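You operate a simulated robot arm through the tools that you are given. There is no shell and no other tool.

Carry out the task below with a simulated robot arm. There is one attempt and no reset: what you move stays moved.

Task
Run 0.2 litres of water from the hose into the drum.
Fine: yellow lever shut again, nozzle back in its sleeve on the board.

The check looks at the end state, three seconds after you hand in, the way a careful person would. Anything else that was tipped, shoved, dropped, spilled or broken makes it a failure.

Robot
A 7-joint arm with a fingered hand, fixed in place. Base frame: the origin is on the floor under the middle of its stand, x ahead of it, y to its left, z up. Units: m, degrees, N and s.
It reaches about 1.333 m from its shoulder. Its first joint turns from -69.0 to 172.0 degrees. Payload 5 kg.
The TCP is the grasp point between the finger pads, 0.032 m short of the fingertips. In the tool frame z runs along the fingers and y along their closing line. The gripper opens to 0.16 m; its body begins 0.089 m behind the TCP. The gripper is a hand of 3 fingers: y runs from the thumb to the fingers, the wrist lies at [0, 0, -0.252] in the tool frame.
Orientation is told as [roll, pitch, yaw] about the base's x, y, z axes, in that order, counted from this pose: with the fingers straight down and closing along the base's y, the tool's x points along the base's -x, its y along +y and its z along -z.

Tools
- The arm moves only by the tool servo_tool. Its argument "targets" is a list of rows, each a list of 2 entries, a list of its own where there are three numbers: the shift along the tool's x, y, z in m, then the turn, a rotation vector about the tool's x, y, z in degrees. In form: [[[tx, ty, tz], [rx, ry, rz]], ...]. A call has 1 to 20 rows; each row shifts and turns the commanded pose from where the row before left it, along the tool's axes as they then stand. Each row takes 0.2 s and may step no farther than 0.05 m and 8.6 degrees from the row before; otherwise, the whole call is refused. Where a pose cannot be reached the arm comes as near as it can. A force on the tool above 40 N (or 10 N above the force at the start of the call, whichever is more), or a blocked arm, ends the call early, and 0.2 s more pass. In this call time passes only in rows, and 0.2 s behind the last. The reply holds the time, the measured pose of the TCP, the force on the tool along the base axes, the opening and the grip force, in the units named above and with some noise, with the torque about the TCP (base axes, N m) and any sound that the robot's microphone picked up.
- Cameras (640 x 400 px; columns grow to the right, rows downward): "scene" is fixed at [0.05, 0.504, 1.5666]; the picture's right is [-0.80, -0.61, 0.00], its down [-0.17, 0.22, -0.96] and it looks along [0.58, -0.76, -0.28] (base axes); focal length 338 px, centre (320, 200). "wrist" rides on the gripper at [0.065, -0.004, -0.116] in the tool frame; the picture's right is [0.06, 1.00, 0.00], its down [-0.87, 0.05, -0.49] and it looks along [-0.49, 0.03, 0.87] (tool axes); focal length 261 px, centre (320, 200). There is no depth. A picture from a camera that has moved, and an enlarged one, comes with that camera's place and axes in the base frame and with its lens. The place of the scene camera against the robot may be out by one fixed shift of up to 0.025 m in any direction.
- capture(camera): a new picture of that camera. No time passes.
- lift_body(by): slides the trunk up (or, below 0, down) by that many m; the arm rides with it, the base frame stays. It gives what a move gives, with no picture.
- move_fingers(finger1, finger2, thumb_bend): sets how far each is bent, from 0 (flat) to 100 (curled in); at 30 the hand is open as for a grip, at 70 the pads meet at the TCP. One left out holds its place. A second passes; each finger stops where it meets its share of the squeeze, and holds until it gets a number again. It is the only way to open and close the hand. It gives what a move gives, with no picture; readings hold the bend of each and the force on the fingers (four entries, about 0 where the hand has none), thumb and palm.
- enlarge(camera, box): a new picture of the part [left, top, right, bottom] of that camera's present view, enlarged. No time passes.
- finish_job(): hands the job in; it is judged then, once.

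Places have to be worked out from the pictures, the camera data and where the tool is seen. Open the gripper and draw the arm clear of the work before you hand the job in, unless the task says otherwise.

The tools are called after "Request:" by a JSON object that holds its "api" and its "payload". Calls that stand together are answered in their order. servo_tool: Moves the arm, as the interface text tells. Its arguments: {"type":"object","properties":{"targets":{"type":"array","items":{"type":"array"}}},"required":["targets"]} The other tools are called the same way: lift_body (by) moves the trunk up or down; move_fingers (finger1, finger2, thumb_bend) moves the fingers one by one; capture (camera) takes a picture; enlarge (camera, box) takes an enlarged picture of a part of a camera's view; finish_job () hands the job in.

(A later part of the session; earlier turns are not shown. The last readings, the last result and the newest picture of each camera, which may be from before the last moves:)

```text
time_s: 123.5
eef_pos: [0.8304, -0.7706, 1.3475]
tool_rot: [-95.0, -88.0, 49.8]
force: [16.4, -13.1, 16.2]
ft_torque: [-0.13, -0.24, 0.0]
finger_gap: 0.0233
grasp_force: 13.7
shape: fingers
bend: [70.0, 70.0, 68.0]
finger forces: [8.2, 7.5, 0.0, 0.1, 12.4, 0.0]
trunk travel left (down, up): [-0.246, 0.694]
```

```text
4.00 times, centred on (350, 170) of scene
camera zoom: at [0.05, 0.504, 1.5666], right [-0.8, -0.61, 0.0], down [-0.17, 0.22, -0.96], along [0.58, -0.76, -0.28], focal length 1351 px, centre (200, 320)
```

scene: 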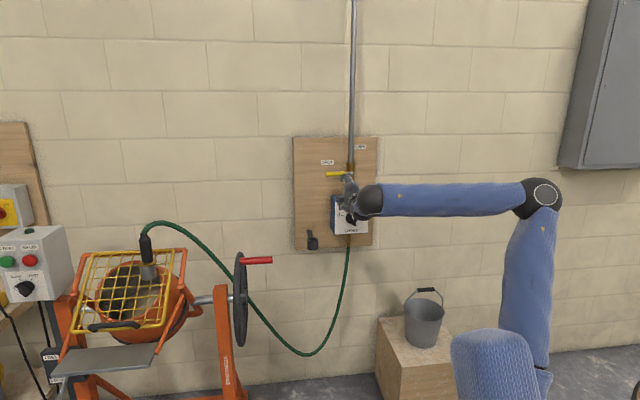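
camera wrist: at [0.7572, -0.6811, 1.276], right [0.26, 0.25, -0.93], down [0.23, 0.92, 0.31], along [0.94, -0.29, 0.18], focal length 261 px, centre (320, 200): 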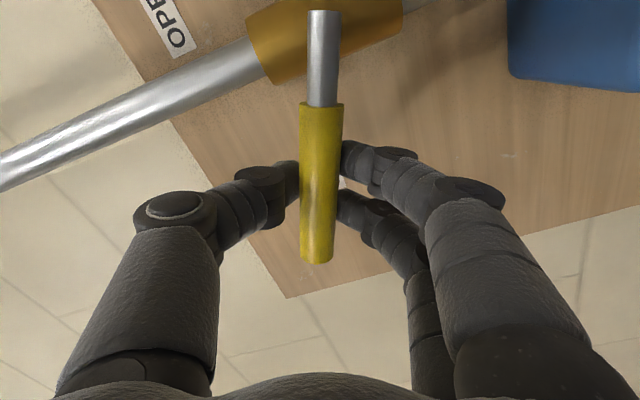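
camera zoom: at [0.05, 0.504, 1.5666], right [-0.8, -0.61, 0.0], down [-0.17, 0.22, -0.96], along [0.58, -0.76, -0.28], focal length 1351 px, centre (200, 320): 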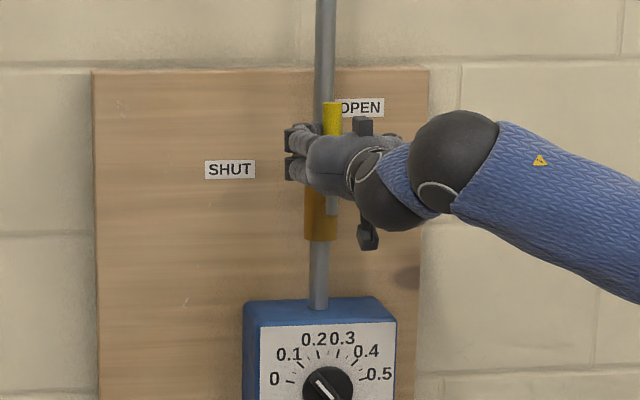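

Flow is now full (about 0.05 L/s, counted by volume) and roughly 0.11 L remains. I wait about 1.4 s and read again.

Request:
{"api": "servo_tool", "payload": {"targets": [[[0, 0, 0], [0, 0, 0]], [[0, 0, 0], [0, 0, 0]], [[0, 0, 0], [0, 0, 0]], [[0, 0, 0], [0, 0, 0]], [[0, 0, 0], [0, 0, 0]], [[0, 0, 0], [0, 0, 0]]]}}

Request:
{"api": "enlarge", "payload": {"camera": "scene", "box": [335, 194, 375, 224]}}

Request:
{"api": "enlarge", "payload": {"camera": "scene", "box": [120, 245, 180, 300]}}

```text
time_s: 125.0
eef_pos: [0.8311, -0.7704, 1.3483]
tool_rot: [-94.2, -88.0, 49.0]
force: [15.4, -14.4, 16.7]
ft_torque: [-0.24, -0.22, -0.03]
finger_gap: 0.0236
grasp_force: 14.2
shape: fingers
bend: [70.0, 70.0, 68.0]
finger forces: [7.4, 7.6, 0.1, 0.0, 13.4, 0.0]
trunk travel left (down, up): [-0.246, 0.694]
```

```text
13.33 times, centred on (355, 209) of scene
camera zoom: at [0.05, 0.504, 1.5666], right [-0.8, -0.61, 0.0], down [-0.17, 0.22, -0.96], along [0.58, -0.76, -0.28], focal length 4502 px, centre (-147, 80)
```

zoom: 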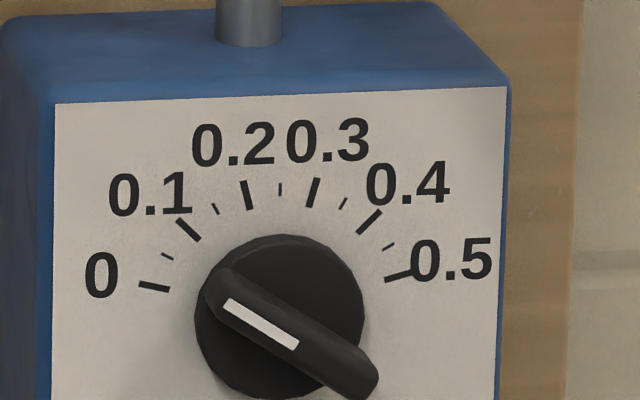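

```text
7.27 times, centred on (150, 272) of scene
camera zoom: at [0.05, 0.504, 1.5666], right [-0.8, -0.61, 0.0], down [-0.17, 0.22, -0.96], along [0.58, -0.76, -0.28], focal length 2456 px, centre (1556, -327)
```

zoom: 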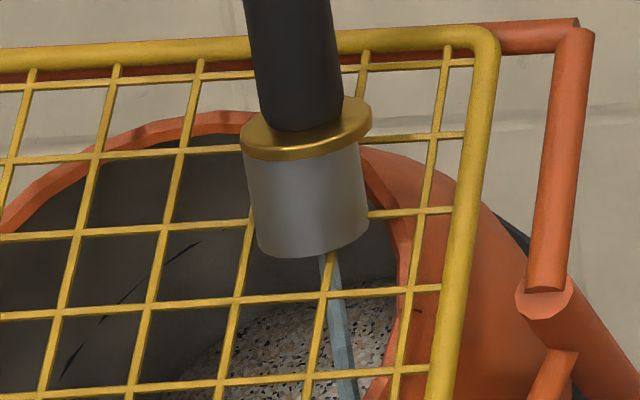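

About 0.06 L remains at about 0.04 L/s. I wait 1.2 s more.

Request:
{"api": "servo_tool", "payload": {"targets": [[[0, 0, 0], [0, 0, 0]], [[0, 0, 0], [0, 0, 0]], [[0, 0, 0], [0, 0, 0]], [[0, 0, 0], [0, 0, 0]], [[0, 0, 0], [0, 0, 0]]]}}

Request:
{"api": "enlarge", "payload": {"camera": "scene", "box": [335, 194, 375, 224]}}

Request:
{"api": "enlarge", "payload": {"camera": "scene", "box": [120, 245, 180, 300]}}

```text
time_s: 126.2
eef_pos: [0.8307, -0.7701, 1.3483]
tool_rot: [-94.2, -87.9, 49.0]
force: [15.8, -14.6, 17.0]
ft_torque: [-0.21, -0.22, 0.02]
finger_gap: 0.0235
grasp_force: 14.6
shape: fingers
bend: [70.0, 70.0, 68.0]
finger forces: [7.4, 7.8, 0.0, 0.1, 13.3, 0.1]
trunk travel left (down, up): [-0.246, 0.694]
```

```text
13.33 times, centred on (355, 209) of scene
camera zoom: at [0.05, 0.504, 1.5666], right [-0.8, -0.61, 0.0], down [-0.17, 0.22, -0.96], along [0.58, -0.76, -0.28], focal length 4502 px, centre (-147, 80)
```

zoom: 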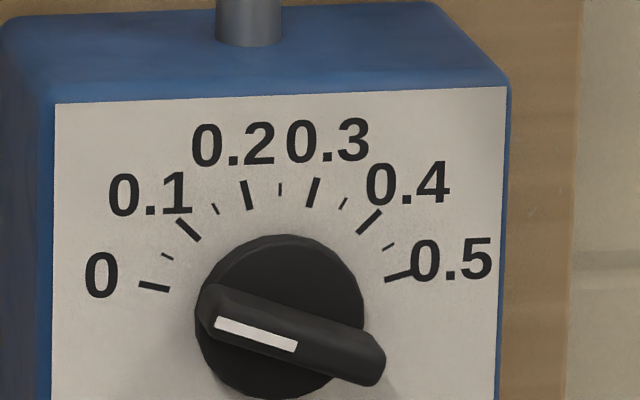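

```text
7.27 times, centred on (150, 272) of scene
camera zoom: at [0.05, 0.504, 1.5666], right [-0.8, -0.61, 0.0], down [-0.17, 0.22, -0.96], along [0.58, -0.76, -0.28], focal length 2456 px, centre (1556, -327)
```

zoom: 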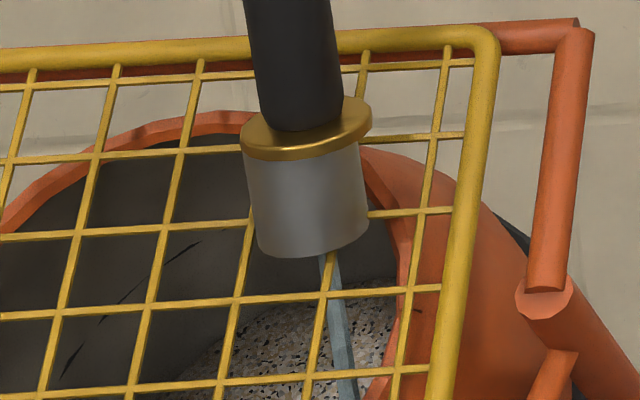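

The dial is almost at 0 (under 0.01 L left). I wait one short step and check that the flow stops by itself.

Request:
{"api": "servo_tool", "payload": {"targets": [[[0, 0, 0], [0, 0, 0]]]}}

Request:
{"api": "enlarge", "payload": {"camera": "scene", "box": [335, 194, 375, 224]}}

Request:
{"api": "enlarge", "payload": {"camera": "scene", "box": [120, 245, 180, 300]}}

```text
time_s: 126.5
eef_pos: [0.8288, -0.7703, 1.348]
tool_rot: [-94.1, -87.9, 49.0]
force: [16.1, -14.6, 17.0]
ft_torque: [-0.17, -0.2, 0.0]
finger_gap: 0.0234
grasp_force: 14.8
shape: fingers
bend: [70.0, 70.0, 68.0]
finger forces: [7.5, 7.9, 0.0, 0.1, 13.3, 0.0]
trunk travel left (down, up): [-0.246, 0.694]
```

```text
13.33 times, centred on (355, 209) of scene
camera zoom: at [0.05, 0.504, 1.5666], right [-0.8, -0.61, 0.0], down [-0.17, 0.22, -0.96], along [0.58, -0.76, -0.28], focal length 4502 px, centre (-147, 80)
```

zoom: 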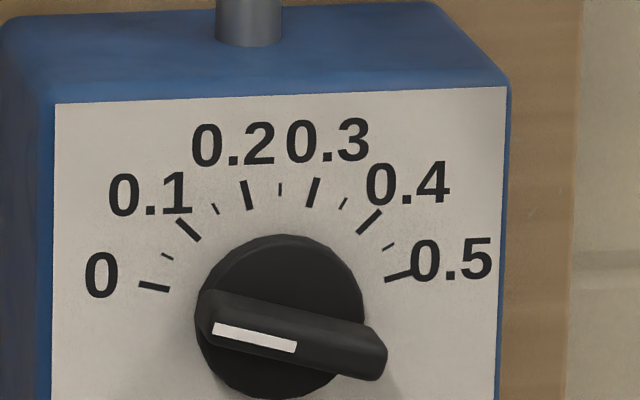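

```text
7.27 times, centred on (150, 272) of scene
camera zoom: at [0.05, 0.504, 1.5666], right [-0.8, -0.61, 0.0], down [-0.17, 0.22, -0.96], along [0.58, -0.76, -0.28], focal length 2456 px, centre (1556, -327)
```

zoom: 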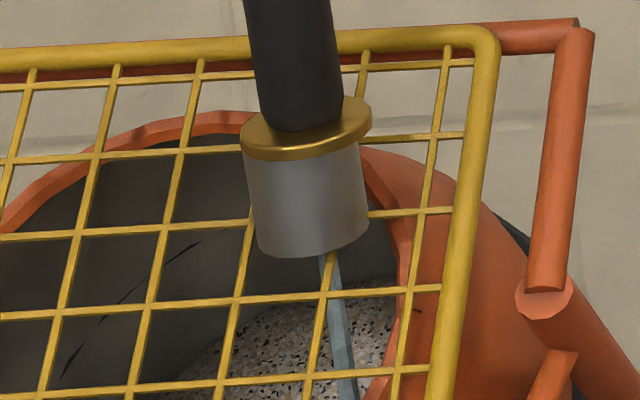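

The pointer has reached 0. I shut the lever straight away by reversing the arc.

Request:
{"api": "servo_tool", "payload": {"targets": [[[0.0005, 0.0084, 0], [0, 0, -6]], [[0.0008, 0.0114, 0], [0, 0, -8.2]], [[0.0008, 0.0114, 0], [0, 0, -8.2]], [[0.0008, 0.0114, 0], [0, 0, -8.2]], [[0.0008, 0.0114, 0], [0, 0, -8.2]], [[0.0008, 0.0114, 0], [0, 0, -8.2]], [[0.0008, 0.0114, 0], [0, 0, -8.2]], [[0.0008, 0.0114, 0], [0, 0, -8.2]], [[0.0008, 0.0114, 0], [0, 0, -8.2]], [[0.0008, 0.0114, 0], [0, 0, -8.2]], [[0.0008, 0.0114, 0], [0, 0, -8.2]]]}}

Request:
{"api": "enlarge", "payload": {"camera": "scene", "box": [335, 194, 375, 224]}}

Request:
{"api": "enlarge", "payload": {"camera": "scene", "box": [120, 245, 180, 300]}}

Request:
{"api": "enlarge", "payload": {"camera": "scene", "box": [300, 120, 400, 220]}}

Request:
{"api": "capture", "payload": {"camera": "wrist"}}

```text
time_s: 128.9
eef_pos: [0.8848, -0.7165, 1.2678]
tool_rot: [-90.0, 0.2, 44.8]
force: [3.0, -9.0, 1.3]
ft_torque: [-0.11, -0.06, -0.08]
finger_gap: 0.0228
grasp_force: 13.4
shape: fingers
bend: [70.0, 71.0, 68.0]
finger forces: [7.0, 7.1, 0.0, 0.0, 13.2, 0.1]
trunk travel left (down, up): [-0.246, 0.694]
```

```text
13.33 times, centred on (355, 209) of scene
camera zoom: at [0.05, 0.504, 1.5666], right [-0.8, -0.61, 0.0], down [-0.17, 0.22, -0.96], along [0.58, -0.76, -0.28], focal length 4502 px, centre (-147, 80)
```

zoom: 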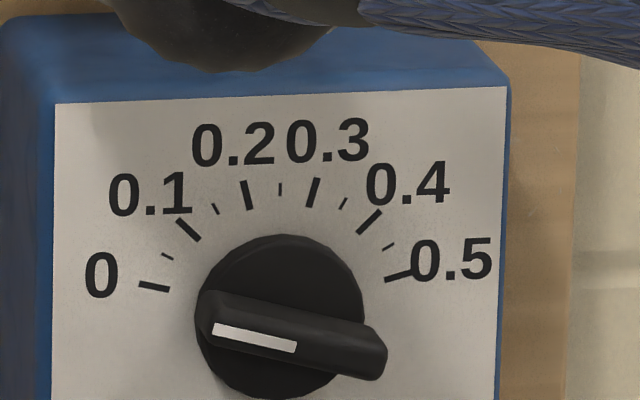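

```text
7.27 times, centred on (150, 272) of scene
camera zoom: at [0.05, 0.504, 1.5666], right [-0.8, -0.61, 0.0], down [-0.17, 0.22, -0.96], along [0.58, -0.76, -0.28], focal length 2456 px, centre (1556, -327)
```

zoom: 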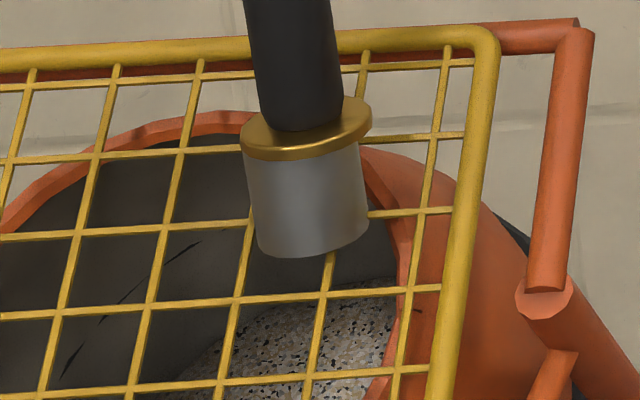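

```text
4.00 times, centred on (350, 170) of scene
camera zoom: at [0.05, 0.504, 1.5666], right [-0.8, -0.61, 0.0], down [-0.17, 0.22, -0.96], along [0.58, -0.76, -0.28], focal length 1351 px, centre (200, 320)
```

zoom: 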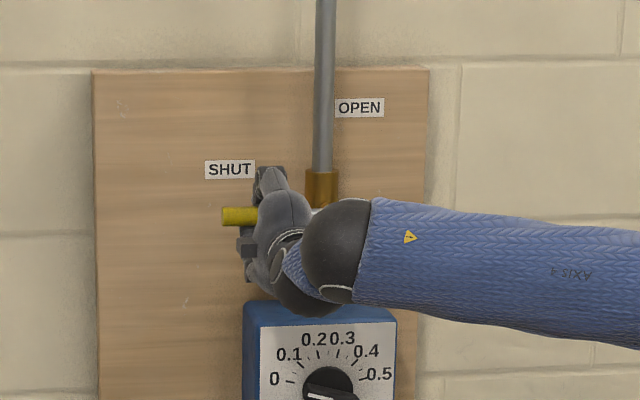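

```text
taken
camera wrist: at [0.7578, -0.6795, 1.2714], right [-0.05, -0.05, -1.0], down [0.27, 0.96, -0.06], along [0.96, -0.27, -0.03], focal length 261 px, centre (320, 200)
```

wrist: 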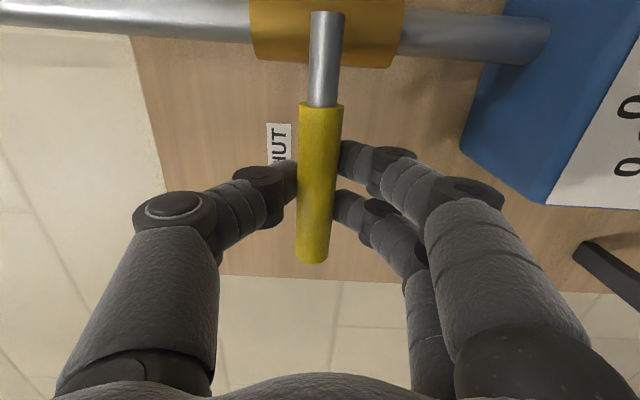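

The lever is shut, the dial is at 0 and the stream has stopped. I release the lever and back off.

Request:
{"api": "move_fingers", "payload": {"finger1": 57, "finger2": 57, "thumb_bend": 57}}

Request:
{"api": "servo_tool", "payload": {"targets": [[[0, 0, -0.03], [0, 0, 0]], [[0, 0, -0.04], [0, 0, 0]], [[0, 0, -0.045], [0, 0, 0]], [[0, 0, -0.045], [0, 0, 0]], [[0, 0, -0.045], [0, 0, 0]], [[0, 0, -0.045], [0, 0, 0]]]}}

Request:
{"api": "capture", "payload": {"camera": "wrist"}}

Request:
{"api": "capture", "payload": {"camera": "scene"}}

```text
time_s: 129.9
eef_pos: [0.8839, -0.7152, 1.2689]
tool_rot: [-90.2, 0.1, 44.9]
force: [0.1, 0.3, 0.5]
ft_torque: [-0.01, -0.01, -0.02]
finger_gap: 0.0623
grasp_force: 0.0
shape: fingers
bend: [56.0, 56.0, 56.0]
finger forces: [0.1, 0.2, 0.0, 0.0, 0.1, 0.0]
trunk travel left (down, up): [-0.246, 0.694]
```

```text
time_s: 131.3
eef_pos: [0.709, -0.5377, 1.2683]
tool_rot: [-90.2, 0.1, 44.8]
force: [-0.8, 1.2, 0.0]
ft_torque: [-0.02, 0.01, 0.01]
finger_gap: 0.0625
grasp_force: 0.0
shape: fingers
bend: [56.0, 56.0, 56.0]
finger forces: [0.1, 0.0, 0.1, 0.1, 0.1, 0.0]
trunk travel left (down, up): [-0.246, 0.694]
```

```text
taken
camera wrist: at [0.5813, -0.5, 1.2725], right [-0.04, -0.05, -1.0], down [0.27, 0.96, -0.06], along [0.96, -0.27, -0.03], focal length 261 px, centre (320, 200)
```

wrist: 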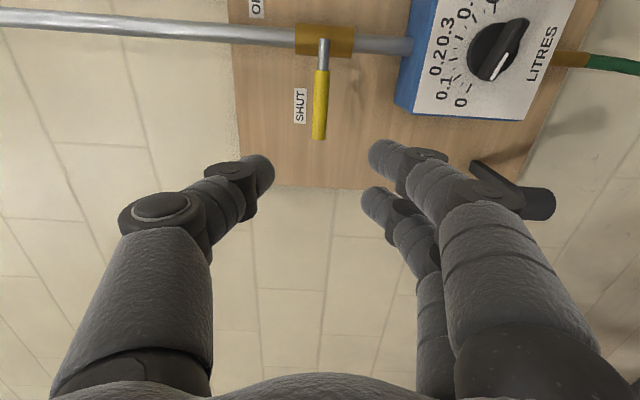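

```text
taken
```

scene: 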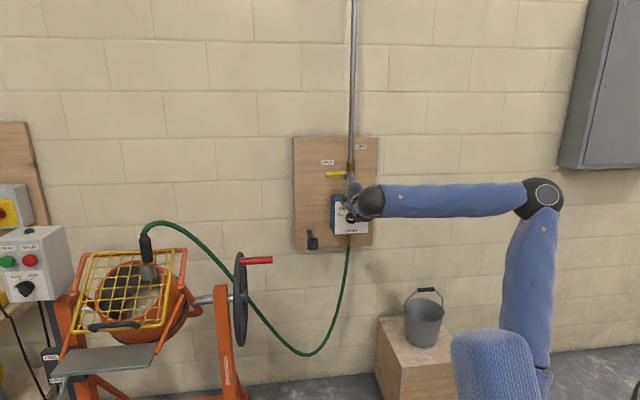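

All clear at the board. I roll the hand back level and return to the standoff point in front of the drum by the reverse of my earlier path.

Request:
{"api": "servo_tool", "payload": {"targets": [[[0, 0, 0], [0, 0, 8.3]], [[0, 0, 0], [0, 0, 8.3]], [[0, 0, 0], [0, 0, 8.3]], [[0, 0, 0], [0, 0, 8.3]], [[0, 0, 0], [0, 0, 8.3]], [[0, 0, 0], [0, 0, 8.3]], [[0, 0, 0], [0, 0, 8.3]], [[0, 0, 0], [0, 0, 8.3]], [[0, 0, 0], [0, 0, 8.3]], [[0, 0, 0], [0, 0, 8.3]], [[0, 0, 0], [0, 0, 7]]]}}

Request:
{"api": "servo_tool", "payload": {"targets": [[[0, 0.0412, -0.016], [-7.77, 0, 0]], [[0, 0.0431, -0.0103], [-7.77, 0, 0]], [[0, 0.0441, -0.0044], [-7.77, 0, 0]], [[0, 0.0442, 0.0015], [-7.77, 0, 0]], [[0, 0.0436, 0.0076], [-7.77, 0, 0]], [[0, 0.0422, 0.0133], [-7.77, 0, 0]], [[0, 0.04, 0.0189], [-7.77, 0, 0]], [[0, 0.0371, 0.0242], [-7.77, 0, 0]], [[0, 0.0334, 0.029], [-7.77, 0, 0]], [[0, 0.0292, 0.0332], [-7.77, 0, 0]], [[0, 0.0245, 0.0369], [-7.77, 0, 0]]]}}

Request:
{"api": "capture", "payload": {"camera": "scene"}}

Request:
{"api": "capture", "payload": {"camera": "wrist"}}

```text
time_s: 133.8
eef_pos: [0.7072, -0.5383, 1.2685]
tool_rot: [177.3, -89.7, 137.7]
force: [-0.1, 1.0, 0.1]
ft_torque: [0.03, 0.02, 0.04]
finger_gap: 0.0627
grasp_force: 0.1
shape: fingers
bend: [56.0, 56.0, 56.0]
finger forces: [0.1, 0.0, 0.0, 0.0, 0.0, 0.0]
trunk travel left (down, up): [-0.246, 0.694]
```

```text
time_s: 136.2
eef_pos: [0.9068, -0.0951, 1.2672]
tool_rot: [-59.5, -89.8, 99.9]
force: [0.1, -0.2, -0.6]
ft_torque: [-0.03, 0.01, 0.01]
finger_gap: 0.0629
grasp_force: 0.0
shape: fingers
bend: [56.0, 56.0, 56.0]
finger forces: [0.0, 0.1, 0.1, 0.0, 0.0, 0.0]
trunk travel left (down, up): [-0.246, 0.694]
```

```text
taken
```

scene: 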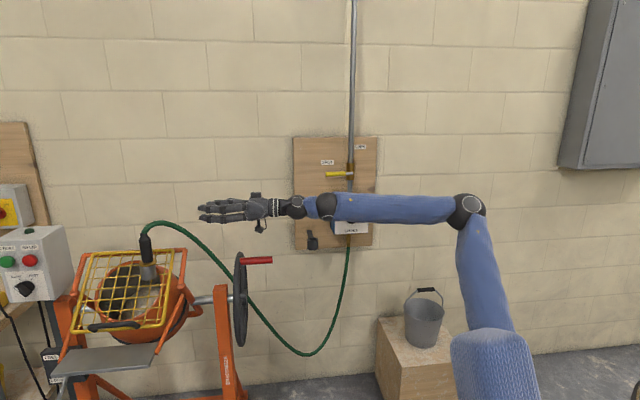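

```text
taken
camera wrist: at [0.8212, -0.1712, 1.2006], right [-0.65, 0.76, -0.07], down [-0.41, -0.27, 0.87], along [0.64, 0.59, 0.49], focal length 261 px, centre (320, 200)
```

wrist: 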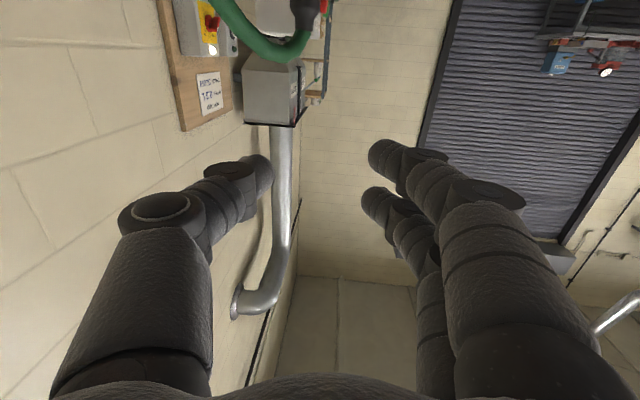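

The hand is back at the standoff with nothing flagged. I raise the trunk to the height used for the release and lower the hand to nozzle height.

Request:
{"api": "lift_body", "payload": {"by": 0.13}}

Request:
{"api": "servo_tool", "payload": {"targets": [[[0.045, 0, 0], [0, 0, 0]], [[0.045, 0, 0], [0, 0, 0]], [[0.045, 0, 0], [0, 0, 0]], [[0.045, 0, 0], [0, 0, 0]], [[0.045, 0, 0], [0, 0, 0]], [[0.045, -0.01, 0], [0, 0, 0]], [[0, -0.013, 0.02], [0, -4.4, 0]]]}}

Request:
{"api": "capture", "payload": {"camera": "wrist"}}

Request:
{"api": "capture", "payload": {"camera": "scene"}}

```text
time_s: 137.7
eef_pos: [0.9061, -0.0928, 1.3968]
tool_rot: [-58.0, -89.6, 98.4]
force: [-0.3, 1.2, 0.6]
ft_torque: [0.03, -0.04, 0.04]
finger_gap: 0.0628
grasp_force: 0.0
shape: fingers
bend: [56.0, 56.0, 56.0]
finger forces: [0.0, 0.1, 0.0, 0.1, 0.0, 0.0]
trunk travel left (down, up): [-0.376, 0.564]
```

```text
time_s: 139.3
eef_pos: [0.9367, -0.0993, 1.1262]
tool_rot: [-178.1, -85.7, -141.7]
force: [-0.5, 1.1, 0.7]
ft_torque: [-0.01, -0.03, 0.01]
finger_gap: 0.0628
grasp_force: 0.0
shape: fingers
bend: [56.0, 56.0, 56.0]
finger forces: [0.0, 0.0, 0.0, 0.0, 0.0, 0.0]
trunk travel left (down, up): [-0.376, 0.564]
```

```text
taken
camera wrist: at [0.855, -0.1727, 1.0527], right [-0.64, 0.76, -0.06], down [-0.46, -0.32, 0.83], along [0.61, 0.56, 0.55], focal length 261 px, centre (320, 200)
```

wrist: 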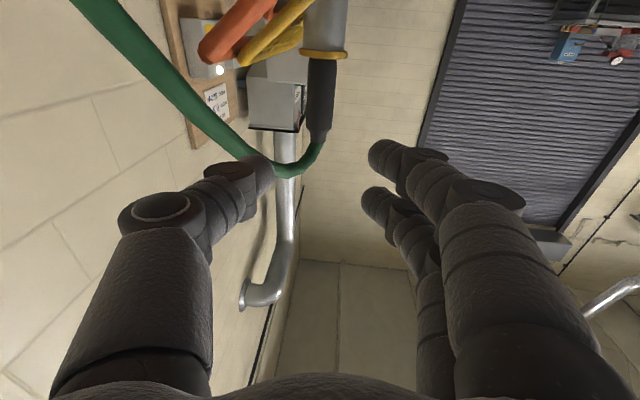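

```text
taken
```

scene: 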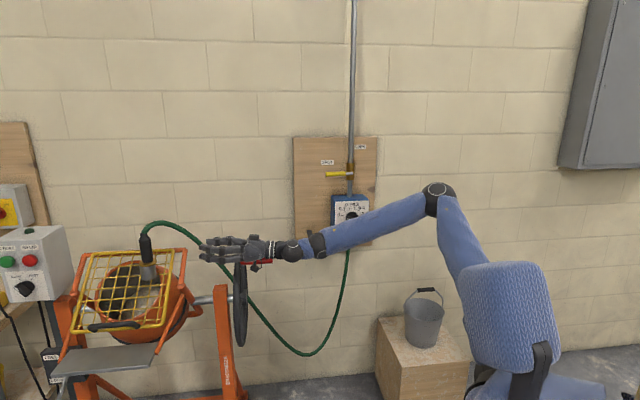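

The nozzle is centred ahead. I approach along the same line I withdrew on, in steps, watching the hose beside the thumb.

Request:
{"api": "servo_tool", "payload": {"targets": [[[0.002, 0.0005, 0.03], [0, 0, 0]], [[0.002, 0.0005, 0.03], [0, 0, 0]], [[0.002, 0, 0.03], [0, 0, 0]]]}}

Request:
{"api": "capture", "payload": {"camera": "wrist"}}

Request:
{"api": "enlarge", "payload": {"camera": "scene", "box": [90, 180, 260, 310]}}

```text
time_s: 140.1
eef_pos: [1.0037, -0.0405, 1.1291]
tool_rot: [-177.7, -85.8, -141.9]
force: [-1.1, -0.3, 0.0]
ft_torque: [0.02, 0.0, 0.02]
finger_gap: 0.0629
grasp_force: 0.1
shape: fingers
bend: [56.0, 56.0, 56.0]
finger forces: [0.0, 0.0, 0.1, 0.1, 0.0, 0.1]
trunk travel left (down, up): [-0.376, 0.564]
```

```text
taken
camera wrist: at [0.9234, -0.1141, 1.0543], right [-0.64, 0.76, -0.07], down [-0.46, -0.32, 0.83], along [0.61, 0.56, 0.55], focal length 261 px, centre (320, 200)
```

wrist: 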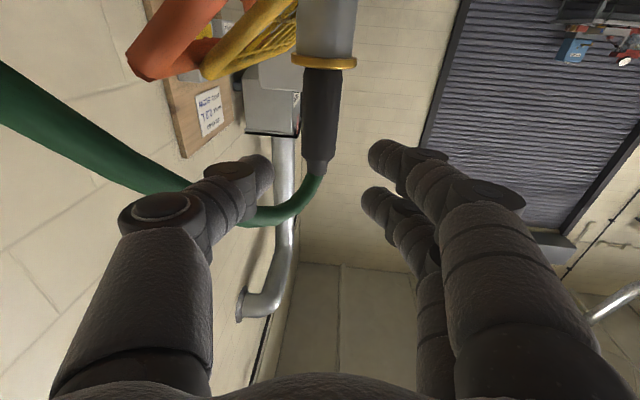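

```text
3.08 times, centred on (175, 245) of scene
camera zoom: at [0.05, 0.504, 1.5666], right [-0.8, -0.61, 0.0], down [-0.17, 0.22, -0.96], along [0.58, -0.76, -0.28], focal length 1039 px, centre (766, 62)
```

zoom: 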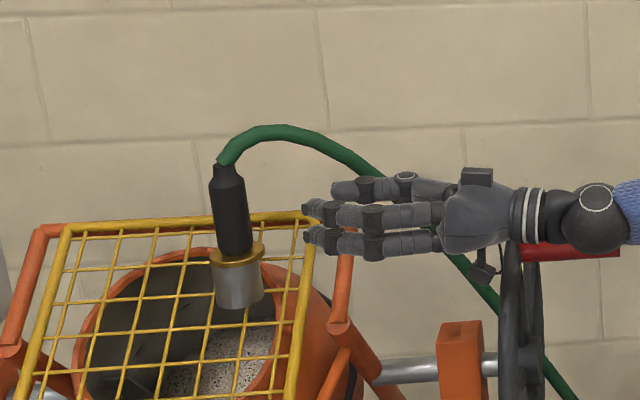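

The view matches my earlier withdrawal. I advance 6 cm and check again.

Request:
{"api": "servo_tool", "payload": {"targets": [[[0.0015, 0, 0.02], [0, 0, 0]], [[0.0015, 0, 0.02], [0, 0, 0]], [[0.0015, 0, 0.02], [0, 0, 0]]]}}

Request:
{"api": "capture", "payload": {"camera": "wrist"}}

Request:
{"api": "enlarge", "payload": {"camera": "scene", "box": [110, 200, 200, 290]}}

```text
time_s: 140.9
eef_pos: [1.0499, -0.0015, 1.128]
tool_rot: [-177.7, -85.7, -142.0]
force: [0.2, 0.3, 1.4]
ft_torque: [-0.02, -0.01, 0.02]
finger_gap: 0.0626
grasp_force: 0.0
shape: fingers
bend: [56.0, 56.0, 56.0]
finger forces: [0.0, 0.0, 0.0, 0.0, 0.1, 0.0]
trunk travel left (down, up): [-0.376, 0.564]
```

```text
taken
camera wrist: at [0.9694, -0.0752, 1.053], right [-0.64, 0.76, -0.07], down [-0.46, -0.32, 0.83], along [0.61, 0.56, 0.55], focal length 261 px, centre (320, 200)
```

wrist: 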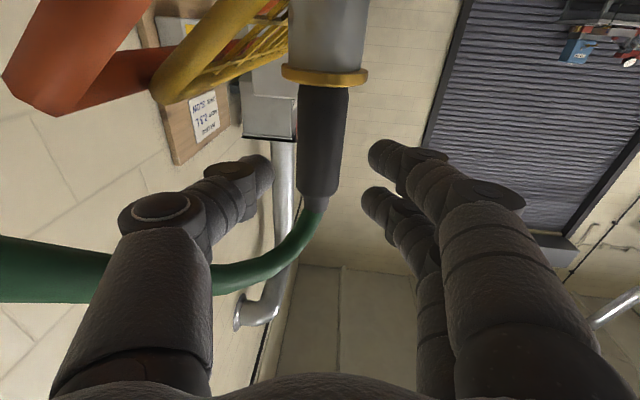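

```text
4.44 times, centred on (155, 245) of scene
camera zoom: at [0.05, 0.504, 1.5666], right [-0.8, -0.61, 0.0], down [-0.17, 0.22, -0.96], along [0.58, -0.76, -0.28], focal length 1501 px, centre (1053, 0)
```

zoom: 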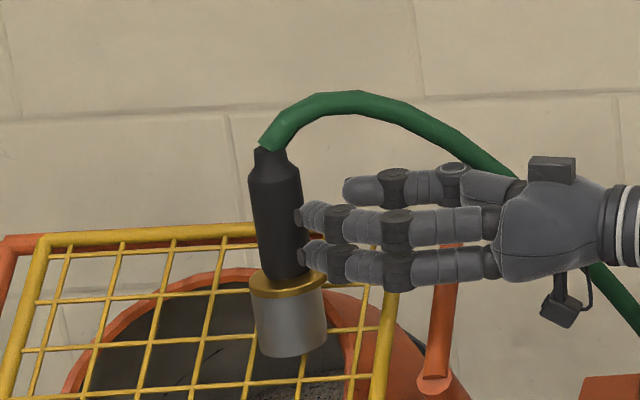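

The collar's apparent size says I need about 2.7 cm more. I advance that far, slightly lower and 1.5 mm to the side to centre on the handle.

Request:
{"api": "servo_tool", "payload": {"targets": [[[0.003, 0.0015, 0.014], [0, 0, 0]], [[0.002, 0, 0.013], [0, 0, 0]]]}}

Request:
{"api": "capture", "payload": {"camera": "wrist"}}

Request:
{"api": "enlarge", "payload": {"camera": "scene", "box": [110, 200, 200, 290]}}

```text
time_s: 141.5
eef_pos: [1.07, 0.0181, 1.1237]
tool_rot: [-178.2, -85.9, -141.5]
force: [0.8, -0.6, 0.3]
ft_torque: [-0.01, -0.02, 0.0]
finger_gap: 0.063
grasp_force: 0.0
shape: fingers
bend: [56.0, 56.0, 56.0]
finger forces: [0.1, 0.0, 0.1, 0.0, 0.1, 0.1]
trunk travel left (down, up): [-0.376, 0.564]
```

```text
taken
camera wrist: at [0.9891, -0.0563, 1.0494], right [-0.64, 0.76, -0.06], down [-0.46, -0.32, 0.83], along [0.61, 0.56, 0.55], focal length 261 px, centre (320, 200)
```

wrist: 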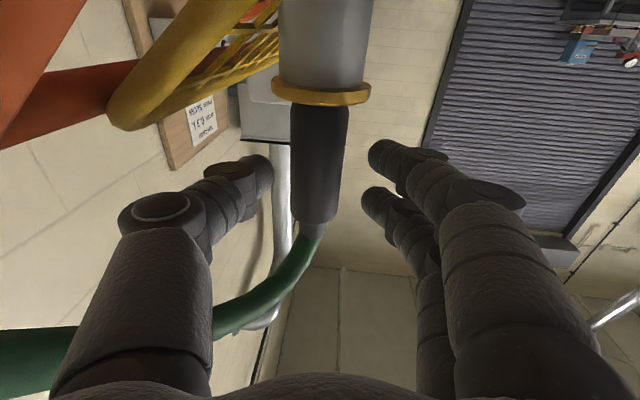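

```text
4.44 times, centred on (155, 245) of scene
camera zoom: at [0.05, 0.504, 1.5666], right [-0.8, -0.61, 0.0], down [-0.17, 0.22, -0.96], along [0.58, -0.76, -0.28], focal length 1501 px, centre (1053, 0)
```

zoom: 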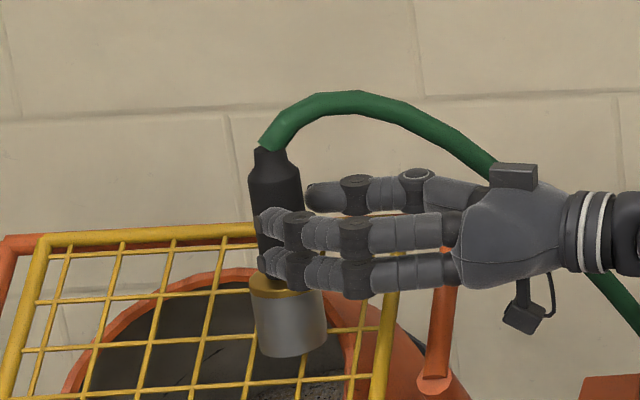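

The collar now appears almost as in the first good grip. I go 4 mm further and pinch the handle.

Request:
{"api": "servo_tool", "payload": {"targets": [[[0, -0.0005, 0.004], [0, 0, 0]]]}}

Request:
{"api": "move_fingers", "payload": {"finger1": 72, "finger2": 72, "thumb_bend": 72}}

Request:
{"api": "capture", "payload": {"camera": "wrist"}}

Request:
{"api": "enlarge", "payload": {"camera": "scene", "box": [110, 200, 200, 290]}}

```text
time_s: 141.9
eef_pos: [1.0731, 0.0209, 1.1247]
tool_rot: [-177.6, -85.7, -142.2]
force: [-0.4, 0.1, -0.7]
ft_torque: [0.01, 0.03, 0.04]
finger_gap: 0.0627
grasp_force: 0.1
shape: fingers
bend: [56.0, 56.0, 56.0]
finger forces: [0.0, 0.0, 0.1, 0.1, 0.0, 0.0]
trunk travel left (down, up): [-0.376, 0.564]
```

```text
time_s: 142.9
eef_pos: [1.0733, 0.0206, 1.1255]
tool_rot: [-177.5, -85.7, -142.2]
force: [-0.5, 0.5, 3.1]
ft_torque: [0.08, -0.04, 0.04]
finger_gap: 0.0296
grasp_force: 11.5
shape: fingers
bend: [68.0, 70.0, 67.0]
finger forces: [6.3, 5.2, 0.0, 0.1, 11.4, 0.1]
trunk travel left (down, up): [-0.376, 0.564]
```

```text
taken
camera wrist: at [0.9921, -0.0538, 1.051], right [-0.64, 0.76, -0.07], down [-0.46, -0.32, 0.83], along [0.61, 0.56, 0.55], focal length 261 px, centre (320, 200)
```

wrist: 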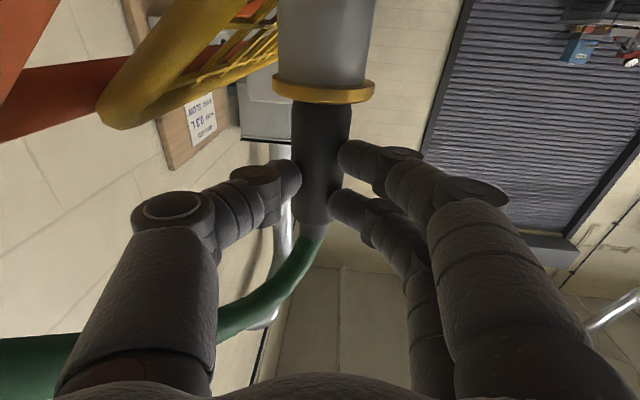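

```text
4.44 times, centred on (155, 245) of scene
camera zoom: at [0.05, 0.504, 1.5666], right [-0.8, -0.61, 0.0], down [-0.17, 0.22, -0.96], along [0.58, -0.76, -0.28], focal length 1501 px, centre (1053, 0)
```

zoom: 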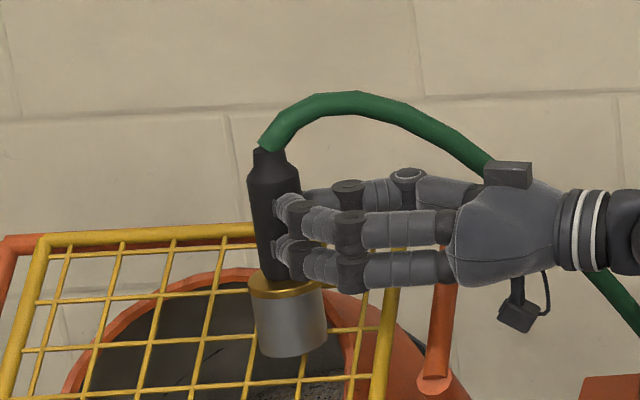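

The fingertips only reach to the middle of the handle (gap 0.030), so this pinch could slip off. I open, level the hand to gain reach, and advance about 1 cm more.

Request:
{"api": "move_fingers", "payload": {"finger1": 56, "finger2": 56, "thumb_bend": 56}}

Request:
{"api": "servo_tool", "payload": {"targets": [[[0, 0, 0], [0, 4.3, 0]], [[0, 0, 0.005], [0, 0, 0]]]}}

Request:
{"api": "servo_tool", "payload": {"targets": [[[0, 0, 0.004], [0, 0, 0]]]}}

Request:
{"api": "capture", "payload": {"camera": "wrist"}}

Request:
{"api": "enlarge", "payload": {"camera": "scene", "box": [110, 200, 200, 290]}}

```text
time_s: 143.9
eef_pos: [1.0738, 0.0195, 1.1252]
tool_rot: [-177.6, -85.7, -142.1]
force: [-0.3, 0.6, -0.8]
ft_torque: [-0.01, -0.03, 0.01]
finger_gap: 0.0624
grasp_force: 0.0
shape: fingers
bend: [56.0, 56.0, 56.0]
finger forces: [0.1, 0.0, 0.0, 0.1, 0.1, 0.0]
trunk travel left (down, up): [-0.376, 0.564]
```

```text
time_s: 144.5
eef_pos: [1.076, 0.0231, 1.1246]
tool_rot: [-71.4, -89.8, 111.6]
force: [-0.7, -0.2, -0.3]
ft_torque: [0.01, 0.01, -0.04]
finger_gap: 0.0623
grasp_force: 0.1
shape: fingers
bend: [56.0, 56.0, 56.0]
finger forces: [0.1, 0.0, 0.0, 0.0, 0.0, 0.0]
trunk travel left (down, up): [-0.376, 0.564]
```

```text
time_s: 144.9
eef_pos: [1.0763, 0.0219, 1.1251]
tool_rot: [-87.7, -89.8, 128.1]
force: [0.8, -0.2, 0.1]
ft_torque: [-0.01, 0.02, 0.02]
finger_gap: 0.0625
grasp_force: 0.1
shape: fingers
bend: [56.0, 56.0, 56.0]
finger forces: [0.0, 0.0, 0.0, 0.0, 0.0, 0.0]
out of reach, approached as far as the arm can: row 1
trunk travel left (down, up): [-0.376, 0.564]
```

```text
taken
camera wrist: at [0.9913, -0.0549, 1.0596], right [-0.65, 0.76, -0.07], down [-0.41, -0.27, 0.87], along [0.64, 0.59, 0.49], focal length 261 px, centre (320, 200)
```

wrist: 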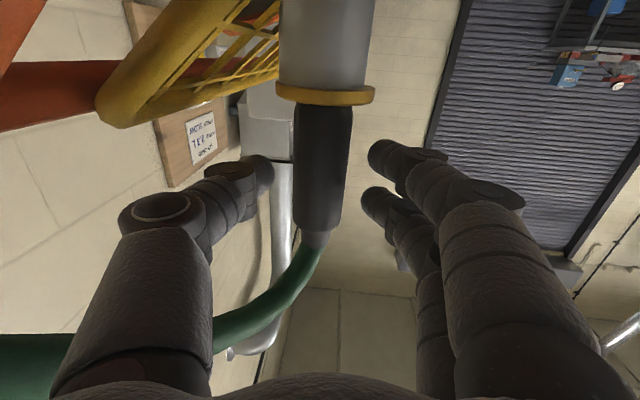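

```text
4.44 times, centred on (155, 245) of scene
camera zoom: at [0.05, 0.504, 1.5666], right [-0.8, -0.61, 0.0], down [-0.17, 0.22, -0.96], along [0.58, -0.76, -0.28], focal length 1501 px, centre (1053, 0)
```

zoom: 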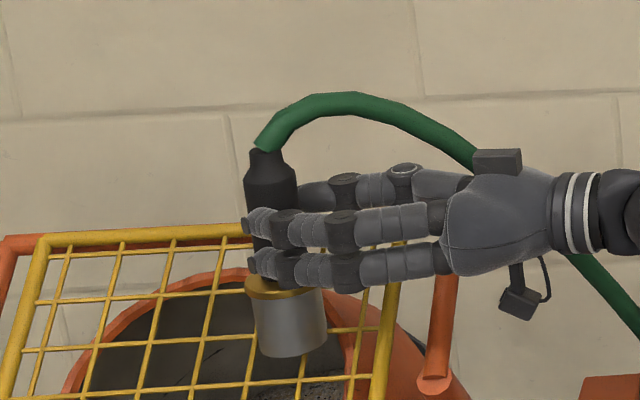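

This is the reach limit again, with the handle about 5 mm further out than ideal. I try 3° more yaw for a few extra millimetres.

Request:
{"api": "servo_tool", "payload": {"targets": [[[0, -0.001, -0.002], [-3, 0, 0]]]}}

Request:
{"api": "servo_tool", "payload": {"targets": [[[0, 0, 0.003], [0, 0, 0]]]}}

Request:
{"api": "servo_tool", "payload": {"targets": [[[0, 0, 0.003], [0, 0, 0]]]}}

Request:
{"api": "capture", "payload": {"camera": "wrist"}}

Request:
{"api": "enlarge", "payload": {"camera": "scene", "box": [110, 200, 200, 290]}}

```text
time_s: 145.3
eef_pos: [1.0755, 0.0204, 1.1255]
tool_rot: [-76.0, -89.8, 119.4]
force: [-0.1, -0.1, -0.1]
ft_torque: [0.01, -0.05, -0.01]
finger_gap: 0.0626
grasp_force: 0.0
shape: fingers
bend: [56.0, 56.0, 56.0]
finger forces: [0.1, 0.1, 0.1, 0.0, 0.0, 0.0]
trunk travel left (down, up): [-0.376, 0.564]
```

```text
time_s: 145.7
eef_pos: [1.0764, 0.0231, 1.1253]
tool_rot: [-90.2, -89.9, 133.7]
force: [-0.3, -0.5, 0.7]
ft_torque: [0.02, 0.01, -0.02]
finger_gap: 0.0625
grasp_force: 0.0
shape: fingers
bend: [56.0, 56.0, 56.0]
finger forces: [0.1, 0.1, 0.0, 0.0, 0.0, 0.0]
trunk travel left (down, up): [-0.376, 0.564]
```

```text
time_s: 146.1
eef_pos: [1.0776, 0.0215, 1.1251]
tool_rot: [-86.3, -89.8, 129.6]
force: [-1.1, 0.5, 0.1]
ft_torque: [0.01, -0.02, -0.02]
finger_gap: 0.0625
grasp_force: 0.0
shape: fingers
bend: [56.0, 56.0, 56.0]
finger forces: [0.1, 0.0, 0.1, 0.0, 0.0, 0.1]
out of reach, approached as far as the arm can: row 1
trunk travel left (down, up): [-0.376, 0.564]
```

```text
taken
camera wrist: at [0.9966, -0.0595, 1.0599], right [-0.68, 0.73, -0.07], down [-0.4, -0.3, 0.87], along [0.61, 0.62, 0.49], focal length 261 px, centre (320, 200)
```

wrist: 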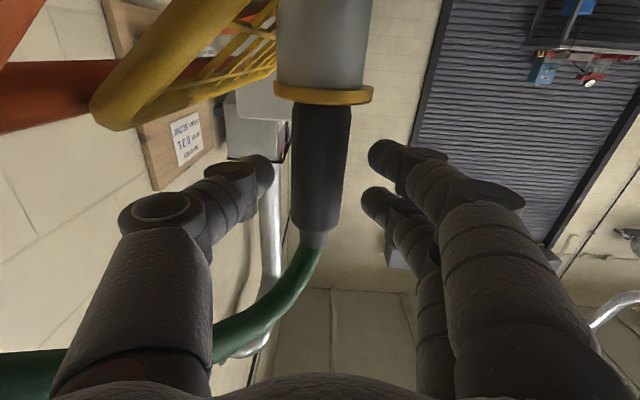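

```text
4.44 times, centred on (155, 245) of scene
camera zoom: at [0.05, 0.504, 1.5666], right [-0.8, -0.61, 0.0], down [-0.17, 0.22, -0.96], along [0.58, -0.76, -0.28], focal length 1501 px, centre (1053, 0)
```

zoom: 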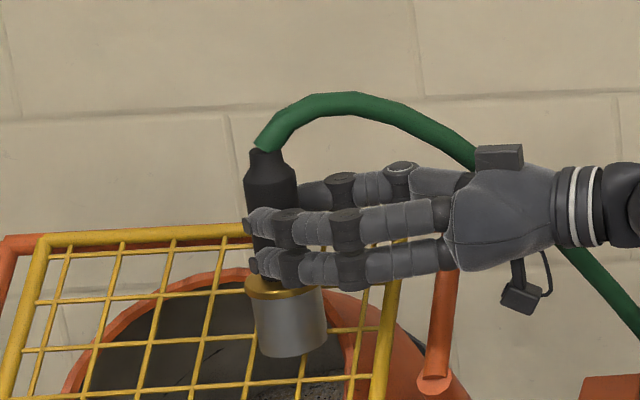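

I'm at the limit again, a little closer. I close now; while the spout is still in the pipe, a slow lift is a safe test of the grip.

Request:
{"api": "move_fingers", "payload": {"finger1": 72, "finger2": 72, "thumb_bend": 72}}

Request:
{"api": "capture", "payload": {"camera": "wrist"}}

Request:
{"api": "enlarge", "payload": {"camera": "scene", "box": [110, 200, 200, 290]}}

```text
time_s: 147.1
eef_pos: [1.0765, 0.0208, 1.1251]
tool_rot: [-84.0, -89.8, 127.4]
force: [-0.2, 0.2, -0.3]
ft_torque: [0.02, -0.01, 0.04]
finger_gap: 0.0318
grasp_force: 14.9
shape: fingers
bend: [68.0, 68.0, 66.0]
finger forces: [7.6, 7.7, 0.0, 0.0, 13.9, 0.0]
trunk travel left (down, up): [-0.376, 0.564]
```

```text
taken
camera wrist: at [0.9966, -0.0594, 1.0599], right [-0.68, 0.73, -0.07], down [-0.4, -0.3, 0.87], along [0.61, 0.62, 0.49], focal length 261 px, centre (320, 200)
```

wrist: 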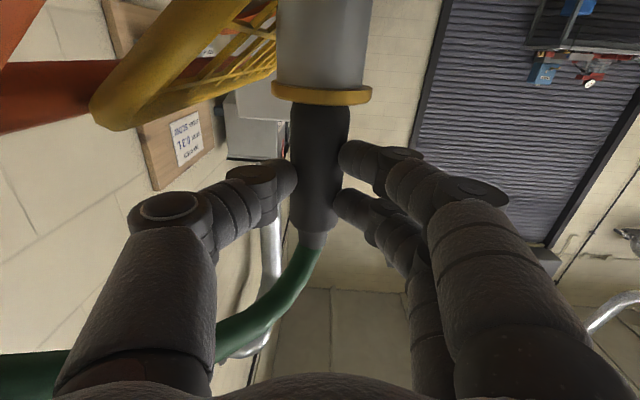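

```text
4.44 times, centred on (155, 245) of scene
camera zoom: at [0.05, 0.504, 1.5666], right [-0.8, -0.61, 0.0], down [-0.17, 0.22, -0.96], along [0.58, -0.76, -0.28], focal length 1501 px, centre (1053, 0)
```

zoom: 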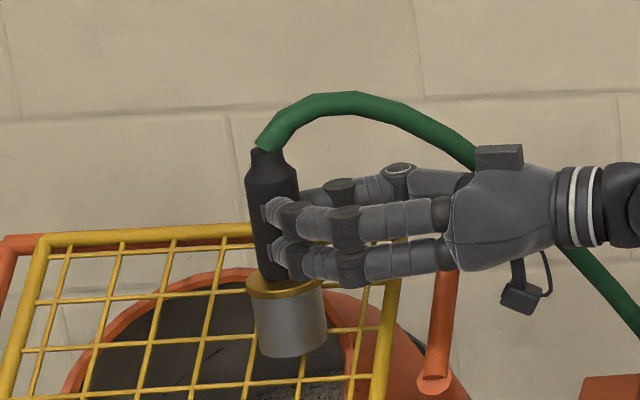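

A better pinch: gap 0.032, balanced 15 against 14 N, no net force. I lift 1 cm with the trunk and check that the nozzle comes along.

Request:
{"api": "lift_body", "payload": {"by": 0.01}}

Request:
{"api": "enlarge", "payload": {"camera": "scene", "box": [110, 200, 200, 290]}}

Request:
{"api": "capture", "payload": {"camera": "wrist"}}

```text
time_s: 147.7
eef_pos: [1.0774, 0.0215, 1.1336]
tool_rot: [-63.8, -89.8, 107.2]
force: [1.2, 0.2, -2.8]
ft_torque: [-0.04, 0.05, -0.03]
finger_gap: 0.0319
grasp_force: 14.9
shape: fingers
bend: [68.0, 68.0, 66.0]
finger forces: [7.8, 7.1, 0.0, 0.0, 14.0, 0.1]
trunk travel left (down, up): [-0.386, 0.554]
```

```text
4.44 times, centred on (155, 245) of scene
camera zoom: at [0.05, 0.504, 1.5666], right [-0.8, -0.61, 0.0], down [-0.17, 0.22, -0.96], along [0.58, -0.76, -0.28], focal length 1501 px, centre (1053, 0)
```

zoom: 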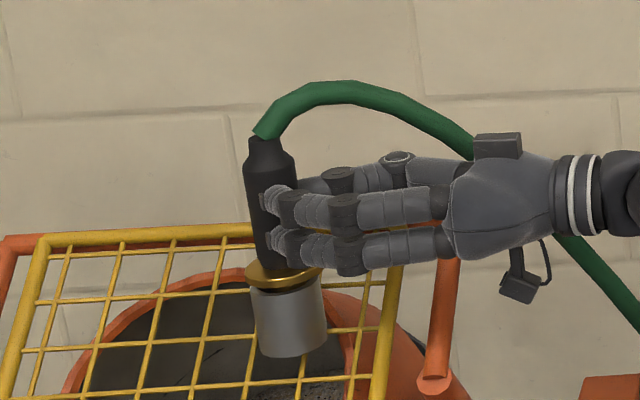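

```text
taken
camera wrist: at [0.9972, -0.0598, 1.0688], right [-0.68, 0.73, -0.06], down [-0.4, -0.3, 0.87], along [0.61, 0.62, 0.49], focal length 261 px, centre (320, 200)
```

wrist: 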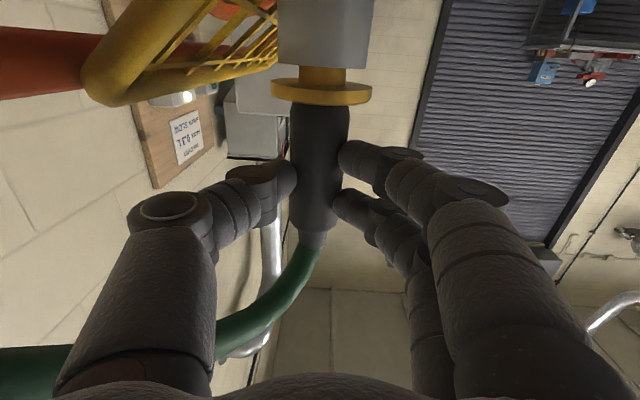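

The nozzle comes along (2.8 N load, the collar clear of the rim). I keep lifting until the spout is out of the pipe.

Request:
{"api": "lift_body", "payload": {"by": 0.025}}

Request:
{"api": "lift_body", "payload": {"by": 0.035}}

Request:
{"api": "enlarge", "payload": {"camera": "scene", "box": [110, 180, 210, 290]}}

Request:
{"api": "capture", "payload": {"camera": "wrist"}}

```text
time_s: 148.4
eef_pos: [1.0778, 0.022, 1.1587]
tool_rot: [-68.1, -89.8, 111.6]
force: [-0.1, -1.0, -2.3]
ft_torque: [-0.06, 0.05, 0.03]
finger_gap: 0.0321
grasp_force: 14.4
shape: fingers
bend: [68.0, 68.0, 66.0]
finger forces: [7.9, 7.2, 0.0, 0.0, 14.0, 0.0]
trunk travel left (down, up): [-0.411, 0.529]
```

```text
time_s: 149.2
eef_pos: [1.077, 0.0229, 1.1951]
tool_rot: [-68.4, -89.8, 111.6]
force: [0.5, -0.7, -2.2]
ft_torque: [-0.07, 0.06, -0.01]
finger_gap: 0.0318
grasp_force: 14.1
shape: fingers
bend: [68.0, 68.0, 66.0]
finger forces: [7.8, 7.2, 0.1, 0.0, 14.0, 0.0]
trunk travel left (down, up): [-0.446, 0.494]
```

```text
3.64 times, centred on (160, 235) of scene
camera zoom: at [0.05, 0.504, 1.5666], right [-0.8, -0.61, 0.0], down [-0.17, 0.22, -0.96], along [0.58, -0.76, -0.28], focal length 1228 px, centre (902, 73)
```

zoom: 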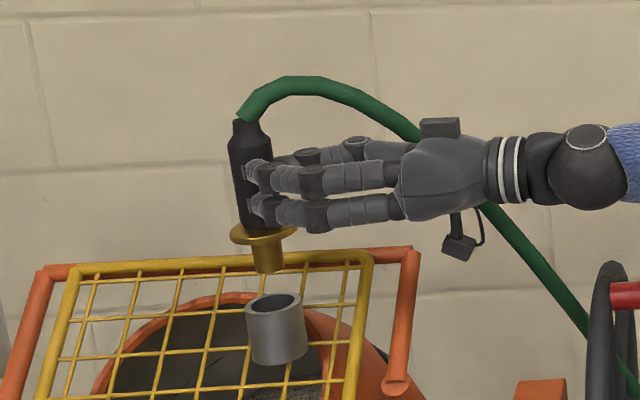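

```text
taken
camera wrist: at [0.9972, -0.0597, 1.1289], right [-0.68, 0.73, -0.06], down [-0.4, -0.3, 0.87], along [0.61, 0.62, 0.49], focal length 261 px, centre (320, 200)
```

wrist: 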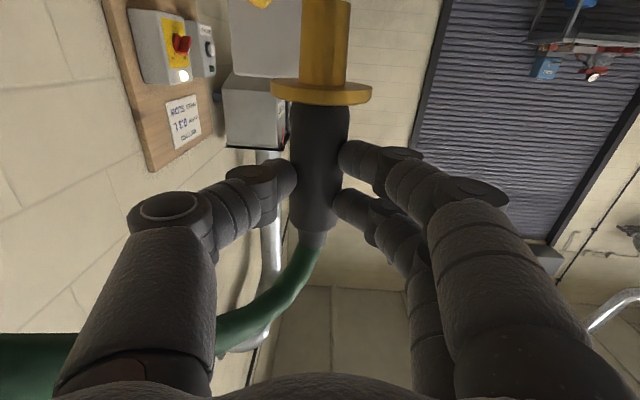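

The nozzle is out of the pipe and held upright. I raise a further 5 cm and retreat from the drum gently.

Request:
{"api": "lift_body", "payload": {"by": 0.05}}

Request:
{"api": "servo_tool", "payload": {"targets": [[[0, 0, -0.015], [0, 0, 0]], [[0, 0, -0.025], [0, 0, 0]], [[0, 0, -0.03], [0, 0, 0]], [[0, 0, -0.03], [0, 0, 0]], [[0, 0, -0.03], [0, 0, 0]], [[0, 0, -0.025], [0, 0, 0]]]}}

Request:
{"api": "capture", "payload": {"camera": "wrist"}}

Request:
{"api": "capture", "payload": {"camera": "scene"}}

```text
time_s: 150.1
eef_pos: [1.0778, 0.0215, 1.2436]
tool_rot: [-69.1, -89.8, 112.4]
force: [-0.3, -0.3, -3.3]
ft_torque: [-0.03, 0.04, 0.01]
finger_gap: 0.032
grasp_force: 14.3
shape: fingers
bend: [68.0, 68.0, 66.0]
finger forces: [8.0, 7.2, 0.0, 0.1, 14.0, 0.0]
trunk travel left (down, up): [-0.496, 0.444]
```

```text
time_s: 151.5
eef_pos: [0.9638, -0.0817, 1.2457]
tool_rot: [-93.7, -89.8, 137.2]
force: [0.0, -0.1, -1.7]
ft_torque: [-0.06, 0.07, 0.04]
finger_gap: 0.0318
grasp_force: 14.3
shape: fingers
bend: [68.0, 68.0, 66.0]
finger forces: [7.8, 7.1, 0.0, 0.0, 13.9, 0.0]
trunk travel left (down, up): [-0.496, 0.444]
```

```text
taken
camera wrist: at [0.8833, -0.165, 1.1801], right [-0.69, 0.73, -0.07], down [-0.4, -0.3, 0.87], along [0.61, 0.62, 0.49], focal length 261 px, centre (320, 200)
```

wrist: 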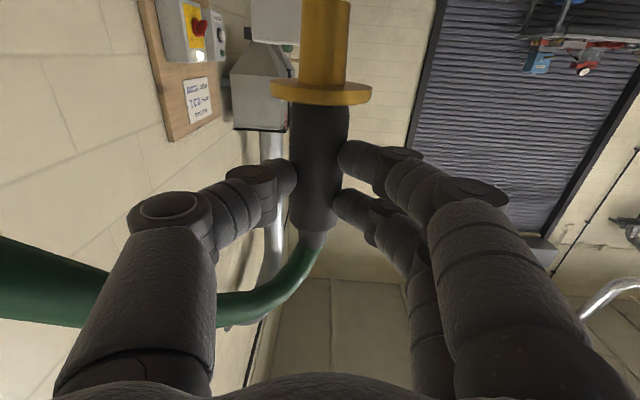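

```text
taken
```

scene: 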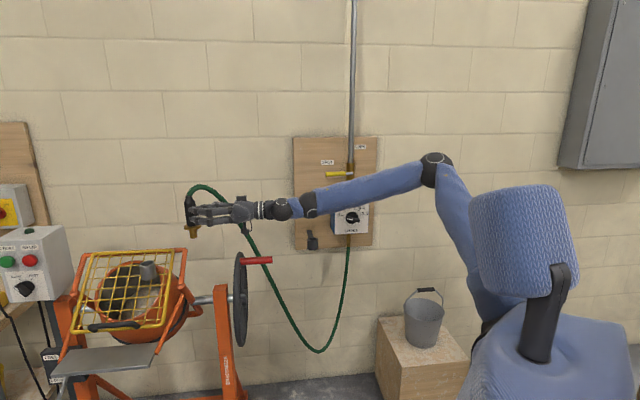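

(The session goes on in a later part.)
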